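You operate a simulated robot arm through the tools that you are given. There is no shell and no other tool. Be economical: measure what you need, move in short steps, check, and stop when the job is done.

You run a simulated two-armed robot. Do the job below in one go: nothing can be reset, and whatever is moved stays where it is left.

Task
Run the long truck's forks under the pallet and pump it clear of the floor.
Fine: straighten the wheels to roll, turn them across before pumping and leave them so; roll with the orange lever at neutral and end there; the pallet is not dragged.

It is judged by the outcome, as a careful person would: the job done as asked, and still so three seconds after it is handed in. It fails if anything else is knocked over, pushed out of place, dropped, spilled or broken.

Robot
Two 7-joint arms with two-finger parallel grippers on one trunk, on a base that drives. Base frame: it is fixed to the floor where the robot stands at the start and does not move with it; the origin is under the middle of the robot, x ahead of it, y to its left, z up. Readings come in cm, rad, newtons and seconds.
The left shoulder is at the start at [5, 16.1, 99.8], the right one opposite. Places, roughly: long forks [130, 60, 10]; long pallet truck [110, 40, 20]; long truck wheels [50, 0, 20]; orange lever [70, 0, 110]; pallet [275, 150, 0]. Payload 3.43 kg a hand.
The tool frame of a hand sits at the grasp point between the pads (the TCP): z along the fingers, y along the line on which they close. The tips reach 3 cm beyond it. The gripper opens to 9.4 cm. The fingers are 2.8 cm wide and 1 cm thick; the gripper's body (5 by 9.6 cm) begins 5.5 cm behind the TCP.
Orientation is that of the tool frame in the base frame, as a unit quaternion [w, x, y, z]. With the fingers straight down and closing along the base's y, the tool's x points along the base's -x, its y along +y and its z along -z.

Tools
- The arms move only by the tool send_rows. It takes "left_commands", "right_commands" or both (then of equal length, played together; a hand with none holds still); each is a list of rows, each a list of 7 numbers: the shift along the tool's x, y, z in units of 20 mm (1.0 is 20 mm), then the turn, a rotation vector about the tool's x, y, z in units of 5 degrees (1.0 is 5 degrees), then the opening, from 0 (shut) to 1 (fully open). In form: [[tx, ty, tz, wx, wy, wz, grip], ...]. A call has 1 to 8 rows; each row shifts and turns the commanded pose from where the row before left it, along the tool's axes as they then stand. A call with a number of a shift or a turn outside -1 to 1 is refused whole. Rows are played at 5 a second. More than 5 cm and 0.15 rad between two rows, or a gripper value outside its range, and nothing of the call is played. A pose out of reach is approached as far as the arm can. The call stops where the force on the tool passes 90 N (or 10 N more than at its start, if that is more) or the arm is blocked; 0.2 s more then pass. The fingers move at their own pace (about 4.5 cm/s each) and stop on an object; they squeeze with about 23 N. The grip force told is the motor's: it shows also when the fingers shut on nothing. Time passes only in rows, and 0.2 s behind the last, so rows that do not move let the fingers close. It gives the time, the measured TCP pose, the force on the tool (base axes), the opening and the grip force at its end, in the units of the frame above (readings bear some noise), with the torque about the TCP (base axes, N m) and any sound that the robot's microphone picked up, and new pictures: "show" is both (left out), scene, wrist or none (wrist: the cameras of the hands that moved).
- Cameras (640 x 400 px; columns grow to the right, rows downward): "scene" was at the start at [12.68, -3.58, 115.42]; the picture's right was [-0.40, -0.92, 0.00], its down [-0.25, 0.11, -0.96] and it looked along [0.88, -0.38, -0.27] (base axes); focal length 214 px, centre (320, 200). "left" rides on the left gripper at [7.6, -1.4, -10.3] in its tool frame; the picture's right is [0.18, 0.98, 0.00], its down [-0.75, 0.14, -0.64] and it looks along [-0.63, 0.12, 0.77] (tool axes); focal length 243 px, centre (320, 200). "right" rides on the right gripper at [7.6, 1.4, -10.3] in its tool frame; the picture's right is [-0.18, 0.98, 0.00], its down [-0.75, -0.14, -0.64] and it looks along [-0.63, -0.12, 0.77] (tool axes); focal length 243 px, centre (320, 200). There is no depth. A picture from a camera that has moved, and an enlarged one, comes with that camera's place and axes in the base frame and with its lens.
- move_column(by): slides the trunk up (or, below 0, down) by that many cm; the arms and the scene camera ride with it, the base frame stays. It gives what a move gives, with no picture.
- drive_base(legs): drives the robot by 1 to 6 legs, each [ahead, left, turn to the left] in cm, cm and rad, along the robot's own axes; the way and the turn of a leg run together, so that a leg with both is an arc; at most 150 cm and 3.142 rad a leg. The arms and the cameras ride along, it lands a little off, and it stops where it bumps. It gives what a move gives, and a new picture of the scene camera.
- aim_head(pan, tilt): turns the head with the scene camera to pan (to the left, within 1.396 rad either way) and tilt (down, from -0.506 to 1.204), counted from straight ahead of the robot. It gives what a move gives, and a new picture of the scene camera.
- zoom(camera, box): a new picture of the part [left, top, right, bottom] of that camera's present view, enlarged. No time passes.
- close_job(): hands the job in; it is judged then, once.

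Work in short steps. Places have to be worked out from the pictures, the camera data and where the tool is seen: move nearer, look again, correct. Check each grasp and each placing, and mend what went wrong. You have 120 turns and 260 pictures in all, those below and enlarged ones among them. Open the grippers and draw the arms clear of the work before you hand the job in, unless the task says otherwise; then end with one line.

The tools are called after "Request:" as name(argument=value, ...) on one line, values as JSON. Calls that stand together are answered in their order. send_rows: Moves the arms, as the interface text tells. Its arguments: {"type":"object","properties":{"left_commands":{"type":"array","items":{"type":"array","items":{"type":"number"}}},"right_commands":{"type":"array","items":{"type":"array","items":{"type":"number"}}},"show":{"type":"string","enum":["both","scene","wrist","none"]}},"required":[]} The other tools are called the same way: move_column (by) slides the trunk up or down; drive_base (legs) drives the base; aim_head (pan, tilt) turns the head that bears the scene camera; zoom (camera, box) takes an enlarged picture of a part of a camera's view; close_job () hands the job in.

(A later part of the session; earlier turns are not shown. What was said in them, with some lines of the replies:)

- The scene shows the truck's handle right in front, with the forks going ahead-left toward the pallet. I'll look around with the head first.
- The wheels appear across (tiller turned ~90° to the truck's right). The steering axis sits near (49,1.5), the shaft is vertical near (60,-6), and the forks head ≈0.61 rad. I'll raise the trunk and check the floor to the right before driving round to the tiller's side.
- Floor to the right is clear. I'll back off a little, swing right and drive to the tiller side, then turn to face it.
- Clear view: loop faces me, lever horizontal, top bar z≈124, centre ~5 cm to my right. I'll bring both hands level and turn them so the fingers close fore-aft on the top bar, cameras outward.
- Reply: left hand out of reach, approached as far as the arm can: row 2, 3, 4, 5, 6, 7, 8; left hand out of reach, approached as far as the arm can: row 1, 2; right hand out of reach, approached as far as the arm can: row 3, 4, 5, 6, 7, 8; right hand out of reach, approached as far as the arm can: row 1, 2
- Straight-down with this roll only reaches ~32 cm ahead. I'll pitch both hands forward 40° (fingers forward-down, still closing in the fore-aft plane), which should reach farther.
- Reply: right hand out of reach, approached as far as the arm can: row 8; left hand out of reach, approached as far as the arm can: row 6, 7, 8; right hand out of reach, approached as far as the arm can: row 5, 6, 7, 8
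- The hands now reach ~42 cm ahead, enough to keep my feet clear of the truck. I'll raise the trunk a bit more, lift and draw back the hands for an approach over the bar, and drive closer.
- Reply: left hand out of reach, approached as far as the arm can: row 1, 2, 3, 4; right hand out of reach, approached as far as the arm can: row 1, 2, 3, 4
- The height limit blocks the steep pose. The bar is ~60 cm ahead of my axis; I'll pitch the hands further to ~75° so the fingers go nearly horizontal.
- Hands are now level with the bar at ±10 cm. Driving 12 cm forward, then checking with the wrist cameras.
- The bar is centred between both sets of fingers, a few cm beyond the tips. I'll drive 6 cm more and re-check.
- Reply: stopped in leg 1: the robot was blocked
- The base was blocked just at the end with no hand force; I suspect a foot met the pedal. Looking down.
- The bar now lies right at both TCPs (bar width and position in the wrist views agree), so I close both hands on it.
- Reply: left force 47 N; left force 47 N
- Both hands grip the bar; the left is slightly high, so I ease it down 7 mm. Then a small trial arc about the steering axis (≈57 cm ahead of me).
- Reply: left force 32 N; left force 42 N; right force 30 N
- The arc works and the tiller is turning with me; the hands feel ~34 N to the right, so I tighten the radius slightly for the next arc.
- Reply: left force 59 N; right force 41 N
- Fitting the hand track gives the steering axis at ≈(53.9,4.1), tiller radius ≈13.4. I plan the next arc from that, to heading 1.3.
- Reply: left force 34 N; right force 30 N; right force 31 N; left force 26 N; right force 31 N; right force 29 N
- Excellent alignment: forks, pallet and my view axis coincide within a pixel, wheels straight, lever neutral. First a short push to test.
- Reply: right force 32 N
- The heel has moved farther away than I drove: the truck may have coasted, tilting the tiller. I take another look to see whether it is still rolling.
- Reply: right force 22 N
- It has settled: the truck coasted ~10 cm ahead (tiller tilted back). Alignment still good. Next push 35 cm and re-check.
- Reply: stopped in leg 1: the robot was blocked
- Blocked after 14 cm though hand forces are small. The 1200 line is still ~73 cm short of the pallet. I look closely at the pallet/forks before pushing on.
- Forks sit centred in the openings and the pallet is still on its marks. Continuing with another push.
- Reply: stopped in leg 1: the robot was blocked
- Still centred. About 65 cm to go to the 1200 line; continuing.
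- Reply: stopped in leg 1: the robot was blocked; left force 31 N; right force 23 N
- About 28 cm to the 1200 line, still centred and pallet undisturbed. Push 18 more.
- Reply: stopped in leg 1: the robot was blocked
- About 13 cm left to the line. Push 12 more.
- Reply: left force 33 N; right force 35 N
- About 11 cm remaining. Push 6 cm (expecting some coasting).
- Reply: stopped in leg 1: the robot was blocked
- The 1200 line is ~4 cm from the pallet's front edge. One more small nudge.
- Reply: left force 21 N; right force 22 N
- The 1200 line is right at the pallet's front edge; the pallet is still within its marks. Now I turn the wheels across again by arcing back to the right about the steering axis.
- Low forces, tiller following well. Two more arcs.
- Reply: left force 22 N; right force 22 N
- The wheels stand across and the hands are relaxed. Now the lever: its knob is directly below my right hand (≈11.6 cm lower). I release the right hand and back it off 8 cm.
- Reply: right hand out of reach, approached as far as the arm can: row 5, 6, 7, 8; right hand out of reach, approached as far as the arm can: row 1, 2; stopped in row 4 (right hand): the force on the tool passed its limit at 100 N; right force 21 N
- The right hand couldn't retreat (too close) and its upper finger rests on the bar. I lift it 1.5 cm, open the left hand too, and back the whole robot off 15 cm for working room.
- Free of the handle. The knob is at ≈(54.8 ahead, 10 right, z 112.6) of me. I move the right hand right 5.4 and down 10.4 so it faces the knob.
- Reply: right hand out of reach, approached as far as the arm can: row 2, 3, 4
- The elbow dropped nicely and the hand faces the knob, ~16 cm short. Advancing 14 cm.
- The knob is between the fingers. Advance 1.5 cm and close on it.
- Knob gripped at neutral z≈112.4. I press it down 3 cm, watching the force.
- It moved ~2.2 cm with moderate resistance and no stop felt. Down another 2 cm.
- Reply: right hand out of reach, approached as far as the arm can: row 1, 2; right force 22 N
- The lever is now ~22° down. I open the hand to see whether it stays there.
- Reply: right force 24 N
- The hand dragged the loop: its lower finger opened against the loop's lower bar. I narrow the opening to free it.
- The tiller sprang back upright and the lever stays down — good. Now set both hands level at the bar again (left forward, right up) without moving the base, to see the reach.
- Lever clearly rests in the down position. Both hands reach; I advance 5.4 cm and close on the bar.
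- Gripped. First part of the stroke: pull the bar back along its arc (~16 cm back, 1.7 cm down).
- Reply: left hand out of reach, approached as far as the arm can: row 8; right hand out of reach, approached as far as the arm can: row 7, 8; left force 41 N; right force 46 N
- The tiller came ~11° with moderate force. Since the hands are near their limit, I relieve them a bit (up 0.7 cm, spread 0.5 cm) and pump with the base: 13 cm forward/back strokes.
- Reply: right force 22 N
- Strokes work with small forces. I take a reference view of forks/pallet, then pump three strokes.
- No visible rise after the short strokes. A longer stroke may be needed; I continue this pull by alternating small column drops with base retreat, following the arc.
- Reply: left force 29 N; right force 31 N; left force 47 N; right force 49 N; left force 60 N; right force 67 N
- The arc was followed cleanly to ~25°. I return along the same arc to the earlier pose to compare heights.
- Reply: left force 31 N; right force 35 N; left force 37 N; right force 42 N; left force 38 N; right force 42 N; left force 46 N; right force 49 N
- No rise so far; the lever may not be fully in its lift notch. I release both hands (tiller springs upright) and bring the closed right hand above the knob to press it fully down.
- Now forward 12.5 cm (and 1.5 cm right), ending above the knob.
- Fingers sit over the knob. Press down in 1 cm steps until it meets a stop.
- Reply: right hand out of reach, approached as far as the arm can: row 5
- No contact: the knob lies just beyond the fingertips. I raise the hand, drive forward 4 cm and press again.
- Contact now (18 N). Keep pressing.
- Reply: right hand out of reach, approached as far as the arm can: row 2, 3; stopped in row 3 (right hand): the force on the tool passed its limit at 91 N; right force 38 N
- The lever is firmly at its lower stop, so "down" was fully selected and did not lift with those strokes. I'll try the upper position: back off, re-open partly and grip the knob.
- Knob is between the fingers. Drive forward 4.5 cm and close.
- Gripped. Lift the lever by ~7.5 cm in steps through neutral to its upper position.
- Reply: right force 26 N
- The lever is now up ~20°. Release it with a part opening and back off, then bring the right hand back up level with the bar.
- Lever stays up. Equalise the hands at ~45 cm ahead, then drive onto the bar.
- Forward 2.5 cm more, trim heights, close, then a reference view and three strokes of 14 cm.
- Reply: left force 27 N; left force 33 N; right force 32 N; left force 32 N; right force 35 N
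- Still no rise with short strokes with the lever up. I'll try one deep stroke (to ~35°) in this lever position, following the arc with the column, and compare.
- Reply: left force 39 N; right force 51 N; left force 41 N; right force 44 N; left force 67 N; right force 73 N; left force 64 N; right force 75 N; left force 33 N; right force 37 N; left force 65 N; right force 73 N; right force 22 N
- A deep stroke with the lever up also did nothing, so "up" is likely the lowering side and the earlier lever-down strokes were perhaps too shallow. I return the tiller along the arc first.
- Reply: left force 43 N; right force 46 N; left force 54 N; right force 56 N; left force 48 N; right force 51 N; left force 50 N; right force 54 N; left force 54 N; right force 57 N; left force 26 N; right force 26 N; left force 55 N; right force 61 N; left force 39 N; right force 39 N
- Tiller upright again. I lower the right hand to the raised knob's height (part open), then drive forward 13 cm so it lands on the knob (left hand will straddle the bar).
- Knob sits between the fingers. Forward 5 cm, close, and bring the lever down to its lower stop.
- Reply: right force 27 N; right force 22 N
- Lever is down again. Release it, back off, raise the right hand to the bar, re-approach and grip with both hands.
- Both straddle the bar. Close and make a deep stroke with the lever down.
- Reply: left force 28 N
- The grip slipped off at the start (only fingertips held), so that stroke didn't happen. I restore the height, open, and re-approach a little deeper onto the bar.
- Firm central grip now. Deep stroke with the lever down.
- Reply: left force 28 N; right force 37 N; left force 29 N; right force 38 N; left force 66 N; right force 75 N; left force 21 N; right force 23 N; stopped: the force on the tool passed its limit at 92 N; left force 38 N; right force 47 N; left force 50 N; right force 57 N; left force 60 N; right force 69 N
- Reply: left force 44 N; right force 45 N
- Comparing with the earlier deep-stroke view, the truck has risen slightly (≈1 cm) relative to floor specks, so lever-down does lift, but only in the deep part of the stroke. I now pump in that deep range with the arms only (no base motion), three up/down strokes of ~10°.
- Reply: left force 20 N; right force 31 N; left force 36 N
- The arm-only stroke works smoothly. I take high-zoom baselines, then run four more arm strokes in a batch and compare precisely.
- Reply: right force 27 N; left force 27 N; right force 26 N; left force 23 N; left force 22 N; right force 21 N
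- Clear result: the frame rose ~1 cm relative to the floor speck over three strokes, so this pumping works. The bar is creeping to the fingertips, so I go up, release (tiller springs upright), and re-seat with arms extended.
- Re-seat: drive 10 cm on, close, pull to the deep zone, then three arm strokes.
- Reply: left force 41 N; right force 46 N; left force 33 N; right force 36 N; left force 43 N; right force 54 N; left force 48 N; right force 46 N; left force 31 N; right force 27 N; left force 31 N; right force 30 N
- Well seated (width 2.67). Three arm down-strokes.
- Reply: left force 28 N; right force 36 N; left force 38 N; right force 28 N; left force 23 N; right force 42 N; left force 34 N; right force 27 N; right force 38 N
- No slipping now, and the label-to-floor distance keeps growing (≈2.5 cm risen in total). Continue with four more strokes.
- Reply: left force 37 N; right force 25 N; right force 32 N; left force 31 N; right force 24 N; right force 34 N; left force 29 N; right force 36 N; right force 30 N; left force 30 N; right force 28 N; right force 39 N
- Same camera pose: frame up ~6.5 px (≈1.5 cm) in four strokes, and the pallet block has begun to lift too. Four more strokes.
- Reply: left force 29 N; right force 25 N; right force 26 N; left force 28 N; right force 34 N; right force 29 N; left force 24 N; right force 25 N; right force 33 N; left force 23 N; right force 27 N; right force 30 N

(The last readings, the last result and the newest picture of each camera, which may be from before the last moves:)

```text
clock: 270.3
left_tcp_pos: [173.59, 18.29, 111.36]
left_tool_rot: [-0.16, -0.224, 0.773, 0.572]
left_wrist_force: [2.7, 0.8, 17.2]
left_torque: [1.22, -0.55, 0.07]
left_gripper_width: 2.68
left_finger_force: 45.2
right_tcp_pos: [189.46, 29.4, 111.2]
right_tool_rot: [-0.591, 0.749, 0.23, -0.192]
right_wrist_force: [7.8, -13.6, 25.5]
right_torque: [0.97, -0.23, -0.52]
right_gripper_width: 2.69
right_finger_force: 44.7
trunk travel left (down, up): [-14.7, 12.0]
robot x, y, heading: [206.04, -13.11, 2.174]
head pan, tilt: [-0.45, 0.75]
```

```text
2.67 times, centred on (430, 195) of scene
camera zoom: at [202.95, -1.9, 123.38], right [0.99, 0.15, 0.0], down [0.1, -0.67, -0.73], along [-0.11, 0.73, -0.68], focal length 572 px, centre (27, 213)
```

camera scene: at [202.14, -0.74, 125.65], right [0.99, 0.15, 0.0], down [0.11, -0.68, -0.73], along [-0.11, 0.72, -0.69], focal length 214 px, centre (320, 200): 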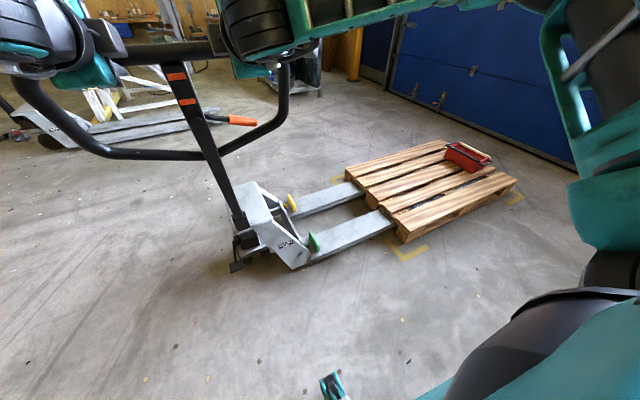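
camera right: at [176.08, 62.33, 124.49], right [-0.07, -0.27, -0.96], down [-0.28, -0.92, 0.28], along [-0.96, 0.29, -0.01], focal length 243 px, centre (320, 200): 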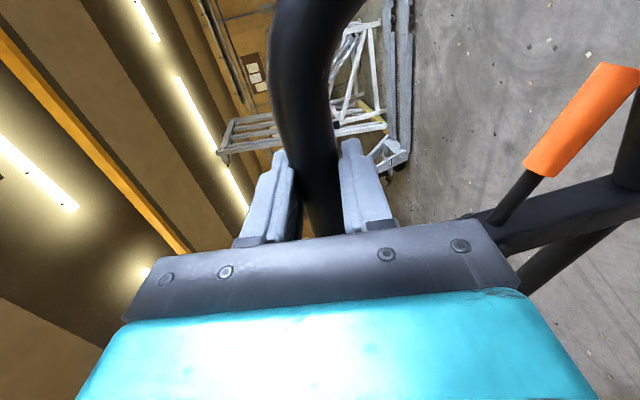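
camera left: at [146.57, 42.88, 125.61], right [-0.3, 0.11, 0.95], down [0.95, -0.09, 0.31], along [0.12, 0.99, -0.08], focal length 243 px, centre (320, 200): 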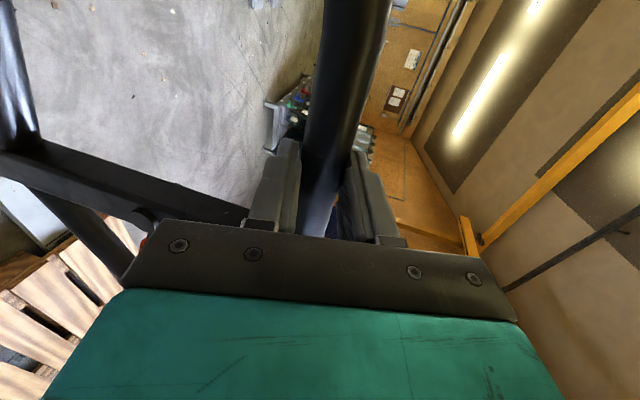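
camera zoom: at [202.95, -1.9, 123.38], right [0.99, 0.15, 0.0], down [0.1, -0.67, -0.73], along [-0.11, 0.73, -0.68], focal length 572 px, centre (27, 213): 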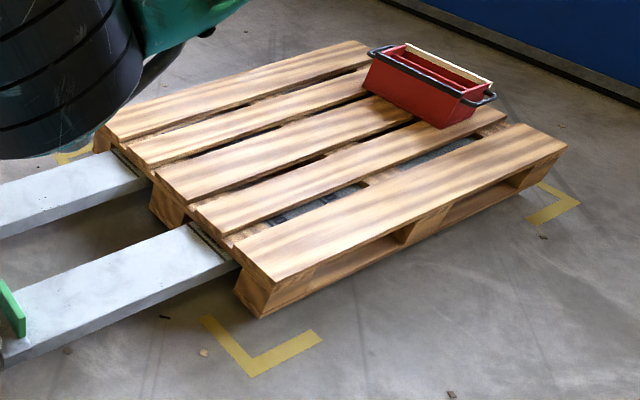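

Forks and pallet front are up ≈3 cm in these eight strokes. Four more for comfortable clearance.

Request:
send_rows(right_commands=[[0, -0.752, 0.814, 0, 0, 0, 0], [0, -0.723, 0.82, 0, 0, 0, 0], [0, -0.693, 0.826, 0, 0, 0, 0], [0, -0.664, 0.832, 0, 0, 0, 0], [0, -0.635, 0.838, 0, 0, 0, 0], [0, -0.605, 0.844, 0, 0, 0, 0], [0, -0.576, 0.85, 0, 0, 0, 0]], left_commands=[[0, 0.798, 0.77, 0, 0, 0, 0], [0, 0.769, 0.778, 0, 0, 0, 0], [0, 0.74, 0.785, 0, 0, 0, 0], [0, 0.711, 0.793, 0, 0, 0, 0], [0, 0.682, 0.801, 0, 0, 0, 0], [0, 0.653, 0.809, 0, 0, 0, 0], [0, 0.624, 0.817, 0, 0, 0, 0]], show="none")

Request:
send_rows(right_commands=[[0, 0.576, -0.85, 0, 0, 0, 0], [0, 0.605, -0.844, 0, 0, 0, 0], [0, 0.635, -0.838, 0, 0, 0, 0], [0, 0.664, -0.832, 0, 0, 0, 0], [0, 0.693, -0.826, 0, 0, 0, 0], [0, 0.723, -0.82, 0, 0, 0, 0], [0, 0.752, -0.814, 0, 0, 0, 0]], left_commands=[[0, -0.624, -0.817, 0, 0, 0, 0], [0, -0.653, -0.809, 0, 0, 0, 0], [0, -0.682, -0.801, 0, 0, 0, 0], [0, -0.711, -0.793, 0, 0, 0, 0], [0, -0.74, -0.785, 0, 0, 0, 0], [0, -0.769, -0.778, 0, 0, 0, 0], [0, -0.798, -0.77, 0, 0, 0, 0]], show="none")

Request:
send_rows(right_commands=[[0, -0.752, 0.814, 0, 0, 0, 0], [0, -0.723, 0.82, 0, 0, 0, 0], [0, -0.693, 0.826, 0, 0, 0, 0], [0, -0.664, 0.832, 0, 0, 0, 0], [0, -0.635, 0.838, 0, 0, 0, 0], [0, -0.605, 0.844, 0, 0, 0, 0], [0, -0.576, 0.85, 0, 0, 0, 0]], left_commands=[[0, 0.798, 0.77, 0, 0, 0, 0], [0, 0.769, 0.778, 0, 0, 0, 0], [0, 0.74, 0.785, 0, 0, 0, 0], [0, 0.711, 0.793, 0, 0, 0, 0], [0, 0.682, 0.801, 0, 0, 0, 0], [0, 0.653, 0.809, 0, 0, 0, 0], [0, 0.624, 0.817, 0, 0, 0, 0]], show="none")

Request:
send_rows(right_commands=[[0, 0.576, -0.85, 0, 0, 0, 0], [0, 0.605, -0.844, 0, 0, 0, 0], [0, 0.635, -0.838, 0, 0, 0, 0], [0, 0.664, -0.832, 0, 0, 0, 0], [0, 0.693, -0.826, 0, 0, 0, 0], [0, 0.723, -0.82, 0, 0, 0, 0], [0, 0.752, -0.814, 0, 0, 0, 0]], left_commands=[[0, -0.624, -0.817, 0, 0, 0, 0], [0, -0.653, -0.809, 0, 0, 0, 0], [0, -0.682, -0.801, 0, 0, 0, 0], [0, -0.711, -0.793, 0, 0, 0, 0], [0, -0.74, -0.785, 0, 0, 0, 0], [0, -0.769, -0.778, 0, 0, 0, 0], [0, -0.798, -0.77, 0, 0, 0, 0]], show="none")

Request:
send_rows(right_commands=[[0, -0.752, 0.814, 0, 0, 0, 0], [0, -0.723, 0.82, 0, 0, 0, 0], [0, -0.693, 0.826, 0, 0, 0, 0], [0, -0.664, 0.832, 0, 0, 0, 0], [0, -0.635, 0.838, 0, 0, 0, 0], [0, -0.605, 0.844, 0, 0, 0, 0], [0, -0.576, 0.85, 0, 0, 0, 0]], left_commands=[[0, 0.798, 0.77, 0, 0, 0, 0], [0, 0.769, 0.778, 0, 0, 0, 0], [0, 0.74, 0.785, 0, 0, 0, 0], [0, 0.711, 0.793, 0, 0, 0, 0], [0, 0.682, 0.801, 0, 0, 0, 0], [0, 0.653, 0.809, 0, 0, 0, 0], [0, 0.624, 0.817, 0, 0, 0, 0]], show="none")

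Request:
send_rows(right_commands=[[0, 0.576, -0.85, 0, 0, 0, 0], [0, 0.605, -0.844, 0, 0, 0, 0], [0, 0.635, -0.838, 0, 0, 0, 0], [0, 0.664, -0.832, 0, 0, 0, 0], [0, 0.693, -0.826, 0, 0, 0, 0], [0, 0.723, -0.82, 0, 0, 0, 0], [0, 0.752, -0.814, 0, 0, 0, 0]], left_commands=[[0, -0.624, -0.817, 0, 0, 0, 0], [0, -0.653, -0.809, 0, 0, 0, 0], [0, -0.682, -0.801, 0, 0, 0, 0], [0, -0.711, -0.793, 0, 0, 0, 0], [0, -0.74, -0.785, 0, 0, 0, 0], [0, -0.769, -0.778, 0, 0, 0, 0], [0, -0.798, -0.77, 0, 0, 0, 0]], show="none")

Request:
send_rows(right_commands=[[0, -0.752, 0.814, 0, 0, 0, 0], [0, -0.723, 0.82, 0, 0, 0, 0], [0, -0.693, 0.826, 0, 0, 0, 0], [0, -0.664, 0.832, 0, 0, 0, 0], [0, -0.635, 0.838, 0, 0, 0, 0], [0, -0.605, 0.844, 0, 0, 0, 0], [0, -0.576, 0.85, 0, 0, 0, 0]], left_commands=[[0, 0.798, 0.77, 0, 0, 0, 0], [0, 0.769, 0.778, 0, 0, 0, 0], [0, 0.74, 0.785, 0, 0, 0, 0], [0, 0.711, 0.793, 0, 0, 0, 0], [0, 0.682, 0.801, 0, 0, 0, 0], [0, 0.653, 0.809, 0, 0, 0, 0], [0, 0.624, 0.817, 0, 0, 0, 0]], show="none")

Request:
zoom(camera="scene", box=[310, 120, 550, 270])

```text
clock: 271.9
left_tcp_pos: [166.03, 29.73, 118.04]
left_tool_rot: [-0.162, -0.225, 0.772, 0.572]
left_wrist_force: [-5.1, -10.1, 24.1]
left_torque: [0.82, -0.43, 1.06]
left_gripper_width: 2.67
left_finger_force: 45.0
right_tcp_pos: [182.02, 40.67, 117.94]
right_tool_rot: [-0.594, 0.748, 0.227, -0.19]
right_wrist_force: [12.3, -3.2, 25.1]
right_torque: [0.8, -0.49, 0.15]
right_gripper_width: 2.69
right_finger_force: 45.1
trunk travel left (down, up): [-14.7, 12.0]
robot x, y, heading: [206.03, -13.07, 2.175]
head pan, tilt: [-0.45, 0.75]
```

```text
clock: 273.5
left_tcp_pos: [173.45, 18.41, 111.46]
left_tool_rot: [-0.158, -0.223, 0.774, 0.571]
left_wrist_force: [6.2, 0.0, 16.5]
left_torque: [1.24, -0.7, -0.18]
left_gripper_width: 2.68
left_finger_force: 44.4
right_tcp_pos: [189.47, 29.41, 111.3]
right_tool_rot: [-0.591, 0.749, 0.229, -0.192]
right_wrist_force: [7.7, -13.4, 25.7]
right_torque: [0.84, -0.31, -0.61]
right_gripper_width: 2.67
right_finger_force: 44.7
trunk travel left (down, up): [-14.7, 12.0]
robot x, y, heading: [206.14, -13.54, 2.171]
head pan, tilt: [-0.45, 0.75]
```

```text
clock: 275.1
left_tcp_pos: [166.11, 29.71, 118.05]
left_tool_rot: [-0.164, -0.226, 0.77, 0.573]
left_wrist_force: [-13.3, 1.2, 27.0]
left_torque: [0.68, -0.42, 1.45]
left_gripper_width: 2.7
left_finger_force: 44.8
right_tcp_pos: [181.97, 40.54, 117.93]
right_tool_rot: [-0.593, 0.748, 0.229, -0.189]
right_wrist_force: [23.1, -13.8, 22.8]
right_torque: [0.72, -0.49, 0.18]
right_gripper_width: 2.69
right_finger_force: 44.8
trunk travel left (down, up): [-14.7, 12.0]
robot x, y, heading: [206.21, -12.98, 2.175]
head pan, tilt: [-0.45, 0.75]
```

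```text
clock: 276.7
left_tcp_pos: [173.49, 18.39, 111.42]
left_tool_rot: [-0.156, -0.221, 0.774, 0.572]
left_wrist_force: [15.8, 1.2, 17.1]
left_torque: [1.17, -0.72, -0.04]
left_gripper_width: 2.68
left_finger_force: 45.0
right_tcp_pos: [189.49, 29.23, 111.24]
right_tool_rot: [-0.591, 0.749, 0.23, -0.193]
right_wrist_force: [-6.8, -15.1, 20.2]
right_torque: [0.77, -0.11, -0.19]
right_gripper_width: 2.68
right_finger_force: 44.4
trunk travel left (down, up): [-14.7, 12.0]
robot x, y, heading: [206.02, -13.03, 2.174]
head pan, tilt: [-0.45, 0.75]
```

```text
clock: 278.3
left_tcp_pos: [165.85, 29.69, 118.01]
left_tool_rot: [-0.162, -0.227, 0.77, 0.574]
left_wrist_force: [-2.8, -1.4, 24.6]
left_torque: [0.6, -0.28, 1.19]
left_gripper_width: 2.68
left_finger_force: 44.8
right_tcp_pos: [181.88, 40.65, 117.91]
right_tool_rot: [-0.595, 0.747, 0.227, -0.189]
right_wrist_force: [10.1, -11.4, 22.7]
right_torque: [0.84, -0.48, 0.25]
right_gripper_width: 2.69
right_finger_force: 44.9
trunk travel left (down, up): [-14.7, 12.0]
robot x, y, heading: [205.92, -12.59, 2.179]
head pan, tilt: [-0.45, 0.75]
```

```text
clock: 279.9
left_tcp_pos: [173.51, 18.36, 111.42]
left_tool_rot: [-0.157, -0.222, 0.775, 0.57]
left_wrist_force: [7.0, 4.6, 9.8]
left_torque: [1.21, -0.84, -0.35]
left_gripper_width: 2.67
left_finger_force: 44.7
right_tcp_pos: [189.53, 29.31, 111.19]
right_tool_rot: [-0.593, 0.748, 0.229, -0.193]
right_wrist_force: [7.0, -16.4, 28.0]
right_torque: [0.9, -0.3, -0.51]
right_gripper_width: 2.69
right_finger_force: 45.0
trunk travel left (down, up): [-14.7, 12.0]
robot x, y, heading: [206.43, -13.18, 2.172]
head pan, tilt: [-0.45, 0.75]
```

```text
clock: 281.5
left_tcp_pos: [166.07, 29.65, 118.02]
left_tool_rot: [-0.164, -0.228, 0.771, 0.571]
left_wrist_force: [-12.4, -10.9, 23.3]
left_torque: [0.81, -0.35, 1.02]
left_gripper_width: 2.7
left_finger_force: 45.0
right_tcp_pos: [181.95, 40.59, 117.89]
right_tool_rot: [-0.596, 0.747, 0.225, -0.19]
right_wrist_force: [19.5, -3.1, 26.3]
right_torque: [0.55, -0.5, 0.5]
right_gripper_width: 2.71
right_finger_force: 44.9
trunk travel left (down, up): [-14.7, 12.0]
robot x, y, heading: [206.12, -12.75, 2.173]
head pan, tilt: [-0.45, 0.75]
```

```text
2.67 times, centred on (430, 195) of scene
camera zoom: at [202.97, -2.02, 123.42], right [0.99, 0.15, 0.0], down [0.1, -0.67, -0.74], along [-0.11, 0.73, -0.68], focal length 572 px, centre (27, 213)
```

zoom: 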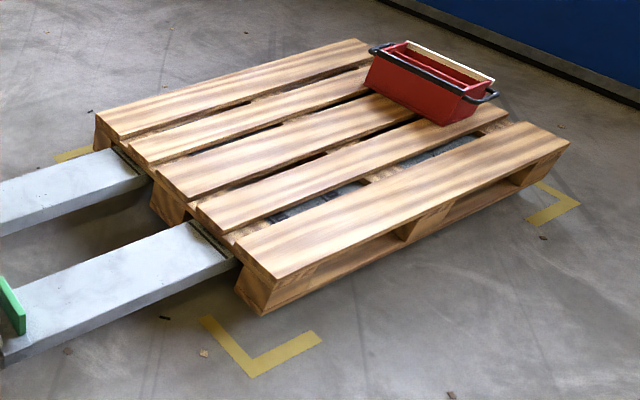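

The whole pallet is rising evenly and the toolbox sits still; clearance is several cm. Now release the tiller (it springs upright), raise the trunk and lower the right hand to the lever's height.

Request:
send_rows(right_commands=[[0, 0, 0, 0, 0, 0, 1], [0, 0, 0, 0, 0, 0, 1], [0, 0, 0, 0, 0, 0, 1], [0, 0, 0, 0, 0, 0, 1], [0, 0, 0, 0, 0, 0, 1]], left_commands=[[0, 0, 0, 0, 0, 0, 1], [0, 0, 0, 0, 0, 0, 1], [0, 0, 0, 0, 0, 0, 1], [0, 0, 0, 0, 0, 0, 1], [0, 0, 0, 0, 0, 0, 1]], show="none")

Request:
move_column(by=6)

Request:
aim_head(pan=0.0, tilt=0.45)

Request:
send_rows(right_commands=[[-0.09, 0.96, 0.2, 0, 0, 0, 0.55], [-0.09, 0.96, 0.2, 0, 0, 0, 0.55], [-0.09, 0.96, 0.2, 0, 0, 0, 0.55], [-0.09, 0.96, 0.2, 0, 0, 0, 0.55], [-0.09, 0.96, 0.2, 0, 0, 0, 0.55], [-0.09, 0.96, 0.2, 0, 0, 0, 0.55], [-0.09, 0.96, 0.2, 0, 0, 0, 0.55], [-0.09, 0.8, 0.2, 0, 0, 0, 0.55]], show="none")

Request:
drive_base(legs=[[22, 0, 0]])

Request:
zoom(camera="right", box=[0, 0, 640, 400])

```text
clock: 282.7
left_tcp_pos: [166.0, 30.39, 117.35]
left_tool_rot: [-0.159, -0.224, 0.776, 0.568]
left_wrist_force: [0.3, -0.1, -0.7]
left_torque: [-0.03, 0.0, 0.02]
left_gripper_width: 9.42
left_finger_force: 0.0
right_tcp_pos: [181.66, 40.97, 117.0]
right_tool_rot: [-0.588, 0.752, 0.229, -0.189]
right_wrist_force: [0.5, 0.3, 0.2]
right_torque: [-0.01, 0.02, 0.03]
right_gripper_width: 9.43
right_finger_force: 0.0
trunk travel left (down, up): [-14.7, 12.0]
robot x, y, heading: [205.89, -13.22, 2.173]
head pan, tilt: [-0.45, 0.75]
```

```text
clock: 283.7
left_tcp_pos: [166.04, 30.33, 123.25]
left_tool_rot: [-0.16, -0.224, 0.776, 0.567]
left_wrist_force: [-0.1, -0.1, 0.4]
left_torque: [-0.03, 0.04, -0.01]
left_gripper_width: 9.41
left_finger_force: 0.0
right_tcp_pos: [181.6, 41.04, 123.11]
right_tool_rot: [-0.589, 0.752, 0.229, -0.187]
right_wrist_force: [-1.0, -0.5, -0.3]
right_torque: [0.03, 0.0, -0.01]
right_gripper_width: 9.41
right_finger_force: 0.1
trunk travel left (down, up): [-20.7, 6.0]
robot x, y, heading: [206.06, -12.86, 2.172]
head pan, tilt: [-0.45, 0.75]
```

```text
clock: 284.6
left_tcp_pos: [166.02, 30.42, 123.33]
left_tool_rot: [-0.159, -0.224, 0.776, 0.568]
left_wrist_force: [0.0, 0.4, 1.1]
left_torque: [0.02, 0.0, -0.01]
left_gripper_width: 9.41
left_finger_force: 0.0
right_tcp_pos: [181.68, 40.94, 123.11]
right_tool_rot: [-0.588, 0.753, 0.229, -0.188]
right_wrist_force: [0.4, 0.4, -0.3]
right_torque: [0.01, 0.01, -0.02]
right_gripper_width: 9.41
right_finger_force: 0.0
trunk travel left (down, up): [-20.7, 6.0]
robot x, y, heading: [206.23, -13.25, 2.177]
head pan, tilt: [0.0, 0.45]
camera scene: at [198.69, -2.04, 131.96], right [0.83, 0.57, 0.0], down [0.25, -0.36, -0.9], along [-0.51, 0.74, -0.44], focal length 214 px, centre (320, 200)
```

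scene: 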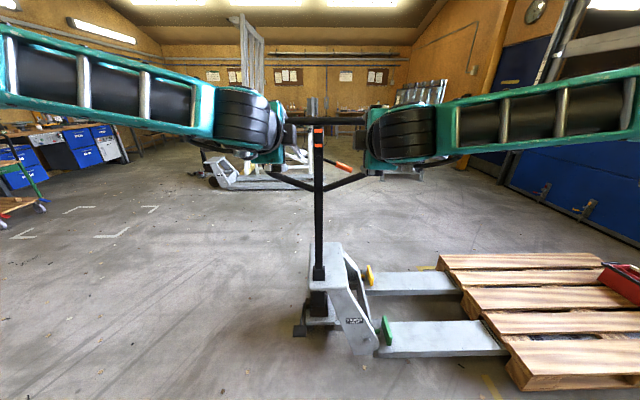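

```text
clock: 286.4
left_tcp_pos: [166.1, 30.27, 123.36]
left_tool_rot: [-0.159, -0.224, 0.776, 0.568]
left_wrist_force: [0.0, -0.2, 0.3]
left_torque: [0.01, 0.03, -0.03]
left_gripper_width: 9.4
left_finger_force: 0.0
right_tcp_pos: [180.44, 39.61, 107.7]
right_tool_rot: [-0.589, 0.752, 0.229, -0.188]
right_wrist_force: [0.6, -0.1, -0.4]
right_torque: [0.0, 0.0, 0.01]
right_gripper_width: 5.15
right_finger_force: 0.1
trunk travel left (down, up): [-20.7, 6.0]
robot x, y, heading: [205.83, -13.06, 2.173]
head pan, tilt: [0.0, 0.45]
```

```text
clock: 288.1
left_tcp_pos: [153.66, 48.45, 123.37]
left_tool_rot: [-0.159, -0.225, 0.776, 0.567]
left_wrist_force: [0.2, 0.1, -1.2]
left_torque: [-0.02, 0.04, -0.02]
left_gripper_width: 9.38
left_finger_force: 0.1
right_tcp_pos: [167.93, 57.72, 107.48]
right_tool_rot: [-0.588, 0.753, 0.229, -0.187]
right_wrist_force: [-0.2, -0.3, 0.0]
right_torque: [0.01, -0.03, 0.02]
right_gripper_width: 5.17
right_finger_force: 0.0
trunk travel left (down, up): [-20.7, 6.0]
robot x, y, heading: [193.5, 4.92, 2.175]
head pan, tilt: [0.0, 0.45]
camera scene: at [186.25, 16.02, 131.96], right [0.82, 0.57, 0.0], down [0.25, -0.36, -0.9], along [-0.51, 0.74, -0.44], focal length 214 px, centre (320, 200)
```

scene: 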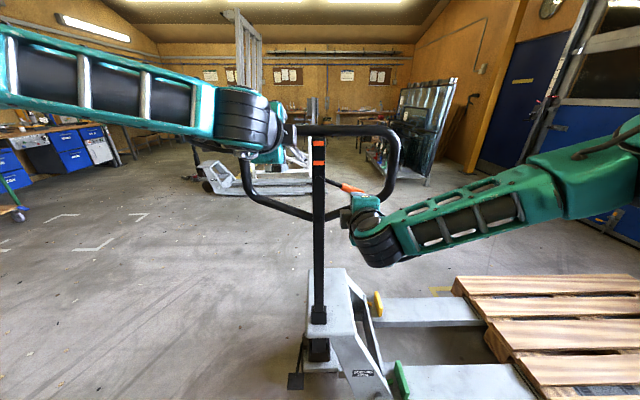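

```text
1.00 times, centred on (320, 200) of right (not enlarged: the box is as wide or as high as the picture)
camera zoom: at [180.2, 53.4, 108.58], right [-0.03, -0.3, -0.95], down [-0.28, -0.91, 0.3], along [-0.96, 0.28, -0.06], focal length 243 px, centre (320, 200)
```

zoom: 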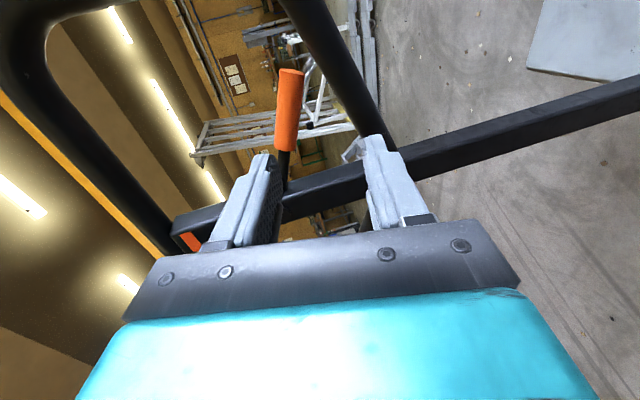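

The knob is slightly above the finger centre; raise 1.2 cm, drive 9.5 cm on, and close.

Request:
send_rows(right_commands=[[0, -0.6, -0.1, 0, 0, 0, 0.55]], show="none")

Request:
drive_base(legs=[[9.5, 0, 0]])

Request:
send_rows(right_commands=[[0, 0, 0, 0, 0, 0, 0], [0, 0, 0, 0, 0, 0, 0], [0, 0, 0, 0, 0, 0, 0], [0, 0, 0, 0, 0, 0, 0]], show="wrist")

```text
clock: 288.5
left_tcp_pos: [153.59, 48.39, 123.38]
left_tool_rot: [-0.159, -0.226, 0.776, 0.567]
left_wrist_force: [-0.6, 0.2, 0.2]
left_torque: [-0.02, 0.02, 0.01]
left_gripper_width: 9.39
left_finger_force: 0.1
right_tcp_pos: [167.8, 57.67, 108.8]
right_tool_rot: [-0.589, 0.752, 0.23, -0.189]
right_wrist_force: [0.1, -0.1, 0.3]
right_torque: [-0.01, 0.0, -0.01]
right_gripper_width: 5.16
right_finger_force: 0.1
trunk travel left (down, up): [-20.7, 6.0]
robot x, y, heading: [193.46, 4.71, 2.177]
head pan, tilt: [0.0, 0.45]
```

```text
clock: 289.6
left_tcp_pos: [148.25, 56.08, 123.31]
left_tool_rot: [-0.159, -0.225, 0.776, 0.567]
left_wrist_force: [0.2, 0.5, -0.5]
left_torque: [0.0, -0.01, 0.05]
left_gripper_width: 9.38
left_finger_force: 0.1
right_tcp_pos: [162.67, 65.46, 108.72]
right_tool_rot: [-0.588, 0.752, 0.229, -0.189]
right_wrist_force: [-0.6, 1.0, 0.4]
right_torque: [0.04, -0.02, -0.02]
right_gripper_width: 5.2
right_finger_force: 0.1
trunk travel left (down, up): [-20.7, 6.0]
robot x, y, heading: [188.39, 12.82, 2.175]
head pan, tilt: [0.0, 0.45]
camera scene: at [180.96, 23.72, 131.95], right [0.82, 0.57, 0.0], down [0.25, -0.36, -0.9], along [-0.51, 0.74, -0.44], focal length 214 px, centre (320, 200)
```

scene: 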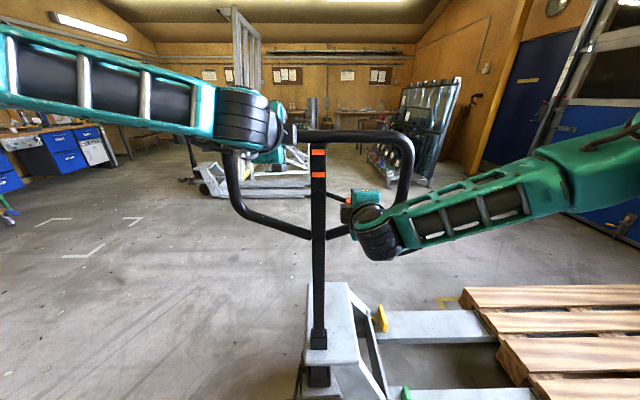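

```text
clock: 290.6
left_tcp_pos: [148.48, 55.97, 123.47]
left_tool_rot: [-0.16, -0.225, 0.776, 0.567]
left_wrist_force: [-1.2, 0.1, -0.5]
left_torque: [0.02, 0.05, 0.0]
left_gripper_width: 9.41
left_finger_force: 0.0
right_tcp_pos: [162.76, 65.41, 109.07]
right_tool_rot: [-0.591, 0.751, 0.226, -0.19]
right_wrist_force: [1.8, 0.6, 9.6]
right_torque: [-0.84, 0.88, -1.02]
right_gripper_width: 2.86
right_finger_force: 45.4
trunk travel left (down, up): [-20.7, 6.0]
robot x, y, heading: [188.44, 12.7, 2.168]
head pan, tilt: [0.0, 0.45]
camera right: at [174.96, 61.12, 110.02], right [-0.04, -0.3, -0.95], down [-0.28, -0.91, 0.3], along [-0.96, 0.28, -0.05], focal length 243 px, centre (320, 200)
```

right: 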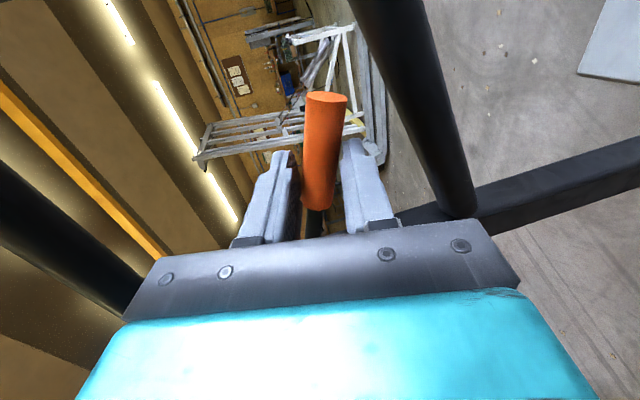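

Gripped. Raise the lever 3 cm toward neutral and check its angle before going further.

Request:
send_rows(right_commands=[[0, -0.5, -0.1, 0, 0, 0, 0], [0, -0.5, -0.1, 0, 0, 0, 0], [0, -0.5, -0.1, 0, 0, 0, 0]], show="wrist")

Request:
zoom(camera="scene", box=[290, 130, 410, 250])

```text
clock: 291.4
left_tcp_pos: [148.42, 56.11, 123.45]
left_tool_rot: [-0.16, -0.224, 0.776, 0.567]
left_wrist_force: [0.2, -0.3, -0.1]
left_torque: [-0.02, 0.0, 0.01]
left_gripper_width: 9.4
left_finger_force: 0.1
right_tcp_pos: [162.79, 65.65, 111.74]
right_tool_rot: [-0.587, 0.753, 0.23, -0.188]
right_wrist_force: [4.3, 5.3, 2.5]
right_torque: [-0.14, 0.08, -1.27]
right_gripper_width: 2.0
right_finger_force: 44.6
trunk travel left (down, up): [-20.7, 6.0]
robot x, y, heading: [188.55, 12.78, 2.173]
head pan, tilt: [0.0, 0.45]
camera right: at [175.1, 61.35, 112.76], right [-0.03, -0.3, -0.95], down [-0.28, -0.91, 0.3], along [-0.96, 0.28, -0.06], focal length 243 px, centre (320, 200)
```

right: 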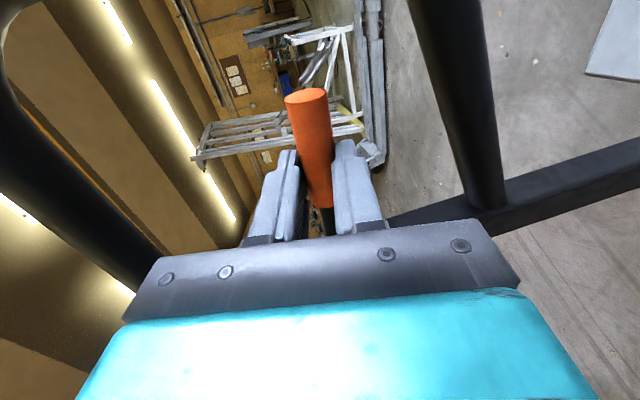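

```text
3.33 times, centred on (350, 190) of scene
camera zoom: at [181.08, 23.7, 131.95], right [0.82, 0.57, 0.0], down [0.25, -0.36, -0.9], along [-0.51, 0.74, -0.44], focal length 715 px, centre (220, 233)
```

zoom: 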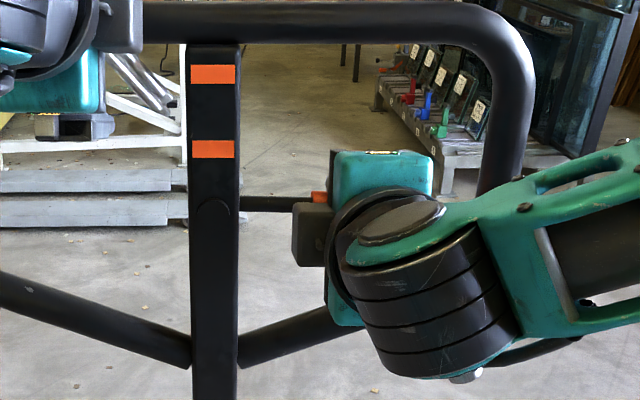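

The lever rod is horizontal and the grip width (2.0) matches the level knob — same as the initial neutral view. Release and back off.

Request:
send_rows(right_commands=[[0, 0, 0, 0, 0, 0, 0.55], [0, 0, 0, 0, 0, 0, 0.55], [0, 0, 0, 0, 0, 0, 0.55]], show="none")

Request:
drive_base(legs=[[-25, 0, 0]])

Request:
zoom(camera="scene", box=[270, 100, 400, 200])

Request:
zoom(camera="scene", box=[270, 230, 440, 370])

```text
clock: 292.2
left_tcp_pos: [148.4, 55.95, 123.47]
left_tool_rot: [-0.159, -0.225, 0.776, 0.567]
left_wrist_force: [0.6, -0.4, -0.6]
left_torque: [0.04, 0.01, 0.02]
left_gripper_width: 9.37
left_finger_force: 0.0
right_tcp_pos: [162.83, 65.51, 111.82]
right_tool_rot: [-0.587, 0.753, 0.229, -0.189]
right_wrist_force: [-0.9, -0.4, -0.8]
right_torque: [-0.01, -0.02, -0.01]
right_gripper_width: 5.2
right_finger_force: 0.1
trunk travel left (down, up): [-20.7, 6.0]
robot x, y, heading: [188.28, 12.87, 2.171]
head pan, tilt: [0.0, 0.45]
```

```text
clock: 294.1
left_tcp_pos: [162.71, 35.34, 123.37]
left_tool_rot: [-0.16, -0.225, 0.776, 0.567]
left_wrist_force: [0.3, -0.4, 0.0]
left_torque: [-0.04, -0.03, 0.0]
left_gripper_width: 9.43
left_finger_force: 0.0
right_tcp_pos: [177.05, 44.84, 111.87]
right_tool_rot: [-0.589, 0.752, 0.228, -0.188]
right_wrist_force: [-0.8, -0.2, 0.0]
right_torque: [0.0, 0.0, -0.02]
right_gripper_width: 5.19
right_finger_force: 0.0
trunk travel left (down, up): [-20.7, 6.0]
robot x, y, heading: [202.65, -7.83, 2.173]
head pan, tilt: [0.0, 0.45]
camera scene: at [195.27, 2.92, 131.98], right [0.82, 0.57, 0.0], down [0.25, -0.36, -0.9], along [-0.51, 0.74, -0.43], focal length 214 px, centre (320, 200)
```

scene: 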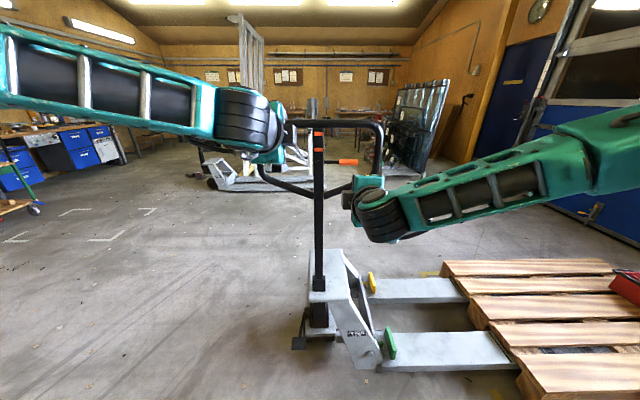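

```text
4.00 times, centred on (335, 150) of scene
camera zoom: at [195.27, 2.92, 131.98], right [0.82, 0.57, 0.0], down [0.25, -0.36, -0.9], along [-0.51, 0.74, -0.43], focal length 858 px, centre (260, 400)
```

zoom: 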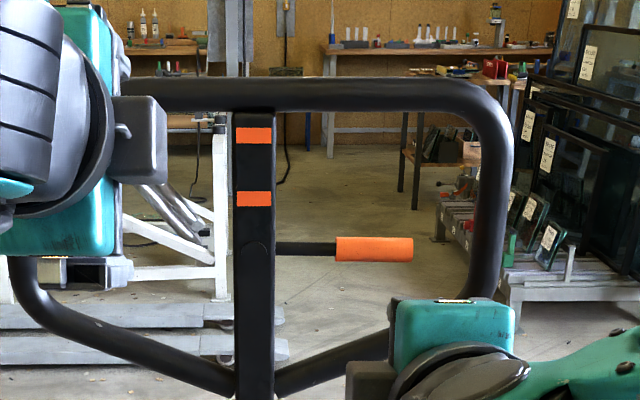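

```text
2.86 times, centred on (355, 300) of scene
camera zoom: at [195.27, 2.92, 131.98], right [0.82, 0.57, 0.0], down [0.25, -0.36, -0.9], along [-0.51, 0.74, -0.43], focal length 613 px, centre (220, -86)
```

zoom: 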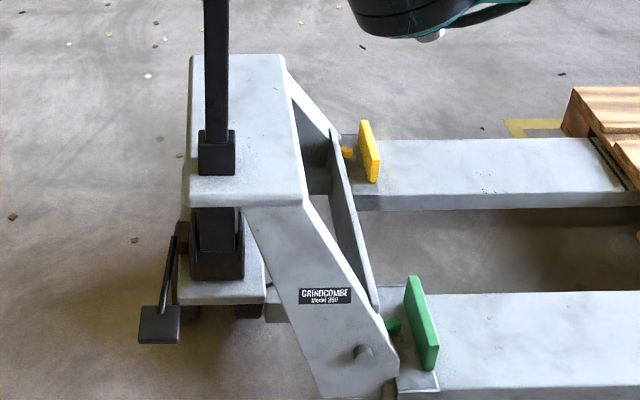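

The lever is level at neutral, the tiller stands across, forks are raised. I back further away and look at the pallet's underside to confirm clearance.

Request:
drive_base(legs=[[-40, 0, 0], [0, 0, -0.7]])

Request:
move_column(by=-20)

Request:
aim_head(pan=0.1, tilt=0.45)

Request:
zoom(camera="scene", box=[220, 140, 460, 290])

```text
clock: 298.5
left_tcp_pos: [222.72, 17.07, 123.43]
left_tool_rot: [0.042, 0.053, 0.807, 0.587]
left_wrist_force: [0.5, -0.3, 0.8]
left_torque: [0.0, 0.03, 0.0]
left_gripper_width: 9.42
left_finger_force: 0.1
right_tcp_pos: [240.04, 15.28, 111.87]
right_tool_rot: [-0.618, 0.785, -0.04, 0.022]
right_wrist_force: [-0.7, 0.2, -0.1]
right_torque: [0.03, -0.01, 0.01]
right_gripper_width: 5.17
right_finger_force: 0.0
trunk travel left (down, up): [-20.7, 6.0]
robot x, y, heading: [225.76, -42.08, 1.479]
head pan, tilt: [0.0, 0.45]
camera scene: at [227.14, -28.55, 131.97], right [1.0, -0.09, 0.0], down [-0.04, -0.43, -0.9], along [0.08, 0.9, -0.44], focal length 214 px, centre (320, 200)
```

scene: 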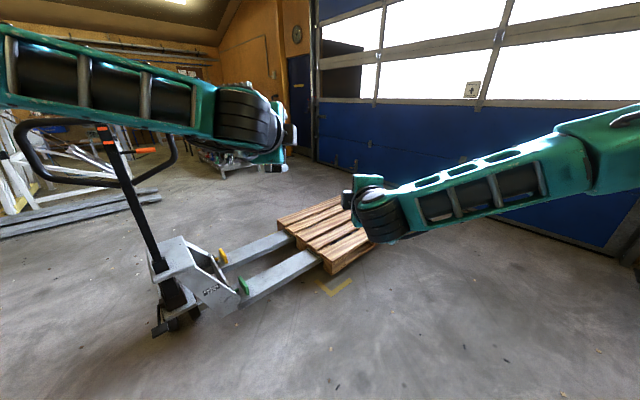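

```text
clock: 300.6
left_tcp_pos: [222.72, 17.15, 103.27]
left_tool_rot: [0.044, 0.052, 0.806, 0.589]
left_wrist_force: [0.5, -0.4, -0.4]
left_torque: [0.03, 0.02, 0.0]
left_gripper_width: 9.37
left_finger_force: 0.0
right_tcp_pos: [239.95, 15.29, 91.84]
right_tool_rot: [-0.618, 0.785, -0.04, 0.023]
right_wrist_force: [0.1, 0.7, 0.2]
right_torque: [0.02, -0.01, 0.01]
right_gripper_width: 5.17
right_finger_force: 0.0
trunk travel left (down, up): [-0.7, 26.0]
robot x, y, heading: [225.57, -41.63, 1.477]
head pan, tilt: [0.0, 0.45]
```

```text
clock: 301.3
left_tcp_pos: [222.74, 17.07, 103.32]
left_tool_rot: [0.044, 0.052, 0.807, 0.587]
left_wrist_force: [0.7, 0.1, 0.4]
left_torque: [-0.02, -0.01, -0.02]
left_gripper_width: 9.39
left_finger_force: 0.1
right_tcp_pos: [239.88, 15.25, 91.88]
right_tool_rot: [-0.617, 0.785, -0.041, 0.023]
right_wrist_force: [0.2, -0.8, 0.5]
right_torque: [0.02, 0.01, 0.0]
right_gripper_width: 5.2
right_finger_force: 0.2
trunk travel left (down, up): [-0.7, 26.0]
robot x, y, heading: [225.89, -41.92, 1.483]
head pan, tilt: [0.099, 0.45]
camera scene: at [226.21, -28.51, 111.97], right [1.0, 0.01, 0.0], down [0.0, -0.44, -0.9], along [-0.01, 0.9, -0.44], focal length 214 px, centre (320, 200)
```

scene: 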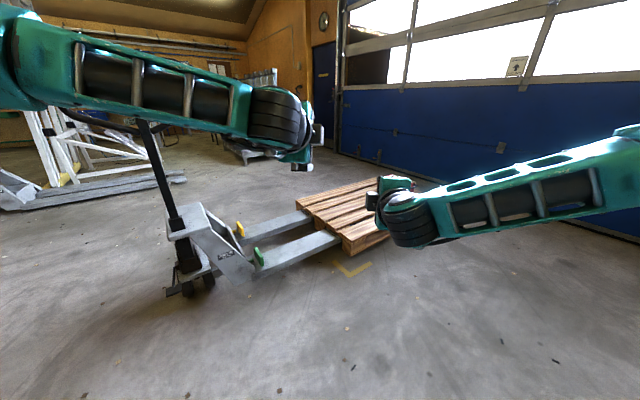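

```text
2.67 times, centred on (340, 215) of scene
camera zoom: at [226.21, -28.51, 111.97], right [1.0, 0.01, 0.0], down [0.0, -0.44, -0.9], along [-0.01, 0.9, -0.44], focal length 572 px, centre (267, 160)
```

zoom: 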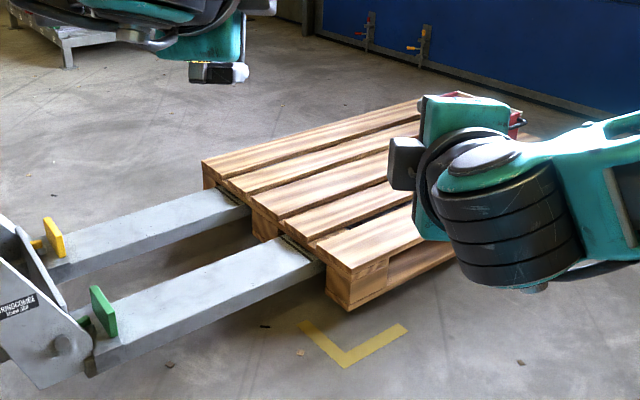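

The pallet's front corner stands ~6 cm above the floor relative to its mark, level, toolbox in place, and it hasn't sunk since the lever went neutral. I open the right gripper fully and hand in.

Request:
send_rows(right_commands=[[0, 0, 0, 0, 0, 0, 1], [0, 0, 0, 0, 0, 0, 1], [0, 0, 0, 0, 0, 0, 1]], show="scene")

Request:
close_job()

```text
clock: 302.1
left_tcp_pos: [222.78, 17.06, 103.31]
left_tool_rot: [0.043, 0.053, 0.806, 0.587]
left_wrist_force: [-0.1, 0.2, 0.5]
left_torque: [0.02, -0.02, -0.02]
left_gripper_width: 9.38
left_finger_force: 0.1
right_tcp_pos: [240.05, 15.22, 91.99]
right_tool_rot: [-0.617, 0.786, -0.04, 0.023]
right_wrist_force: [-0.9, -0.5, -0.3]
right_torque: [0.02, 0.01, -0.03]
right_gripper_width: 9.4
right_finger_force: 0.1
trunk travel left (down, up): [-0.7, 26.0]
robot x, y, heading: [225.49, -41.84, 1.48]
head pan, tilt: [0.099, 0.45]
camera scene: at [226.21, -28.51, 111.97], right [1.0, 0.01, 0.0], down [0.0, -0.44, -0.9], along [-0.01, 0.9, -0.44], focal length 214 px, centre (320, 200)
```

scene: 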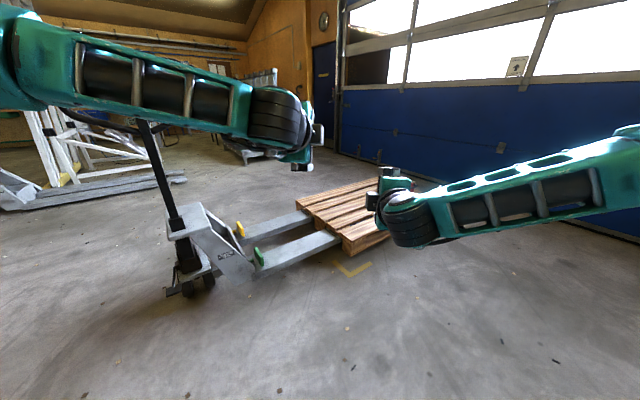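

```text
The job is handed in.
```

The long truck's forks are under the pallet up to the 1200 line and the pallet is pumped up, its front corner about 6 cm off the floor by camera estimate (the rear end I judged only from its rising with the front); the wheels are left across, the orange lever is back at neutral, and I saw no sign that the pallet was dragged.
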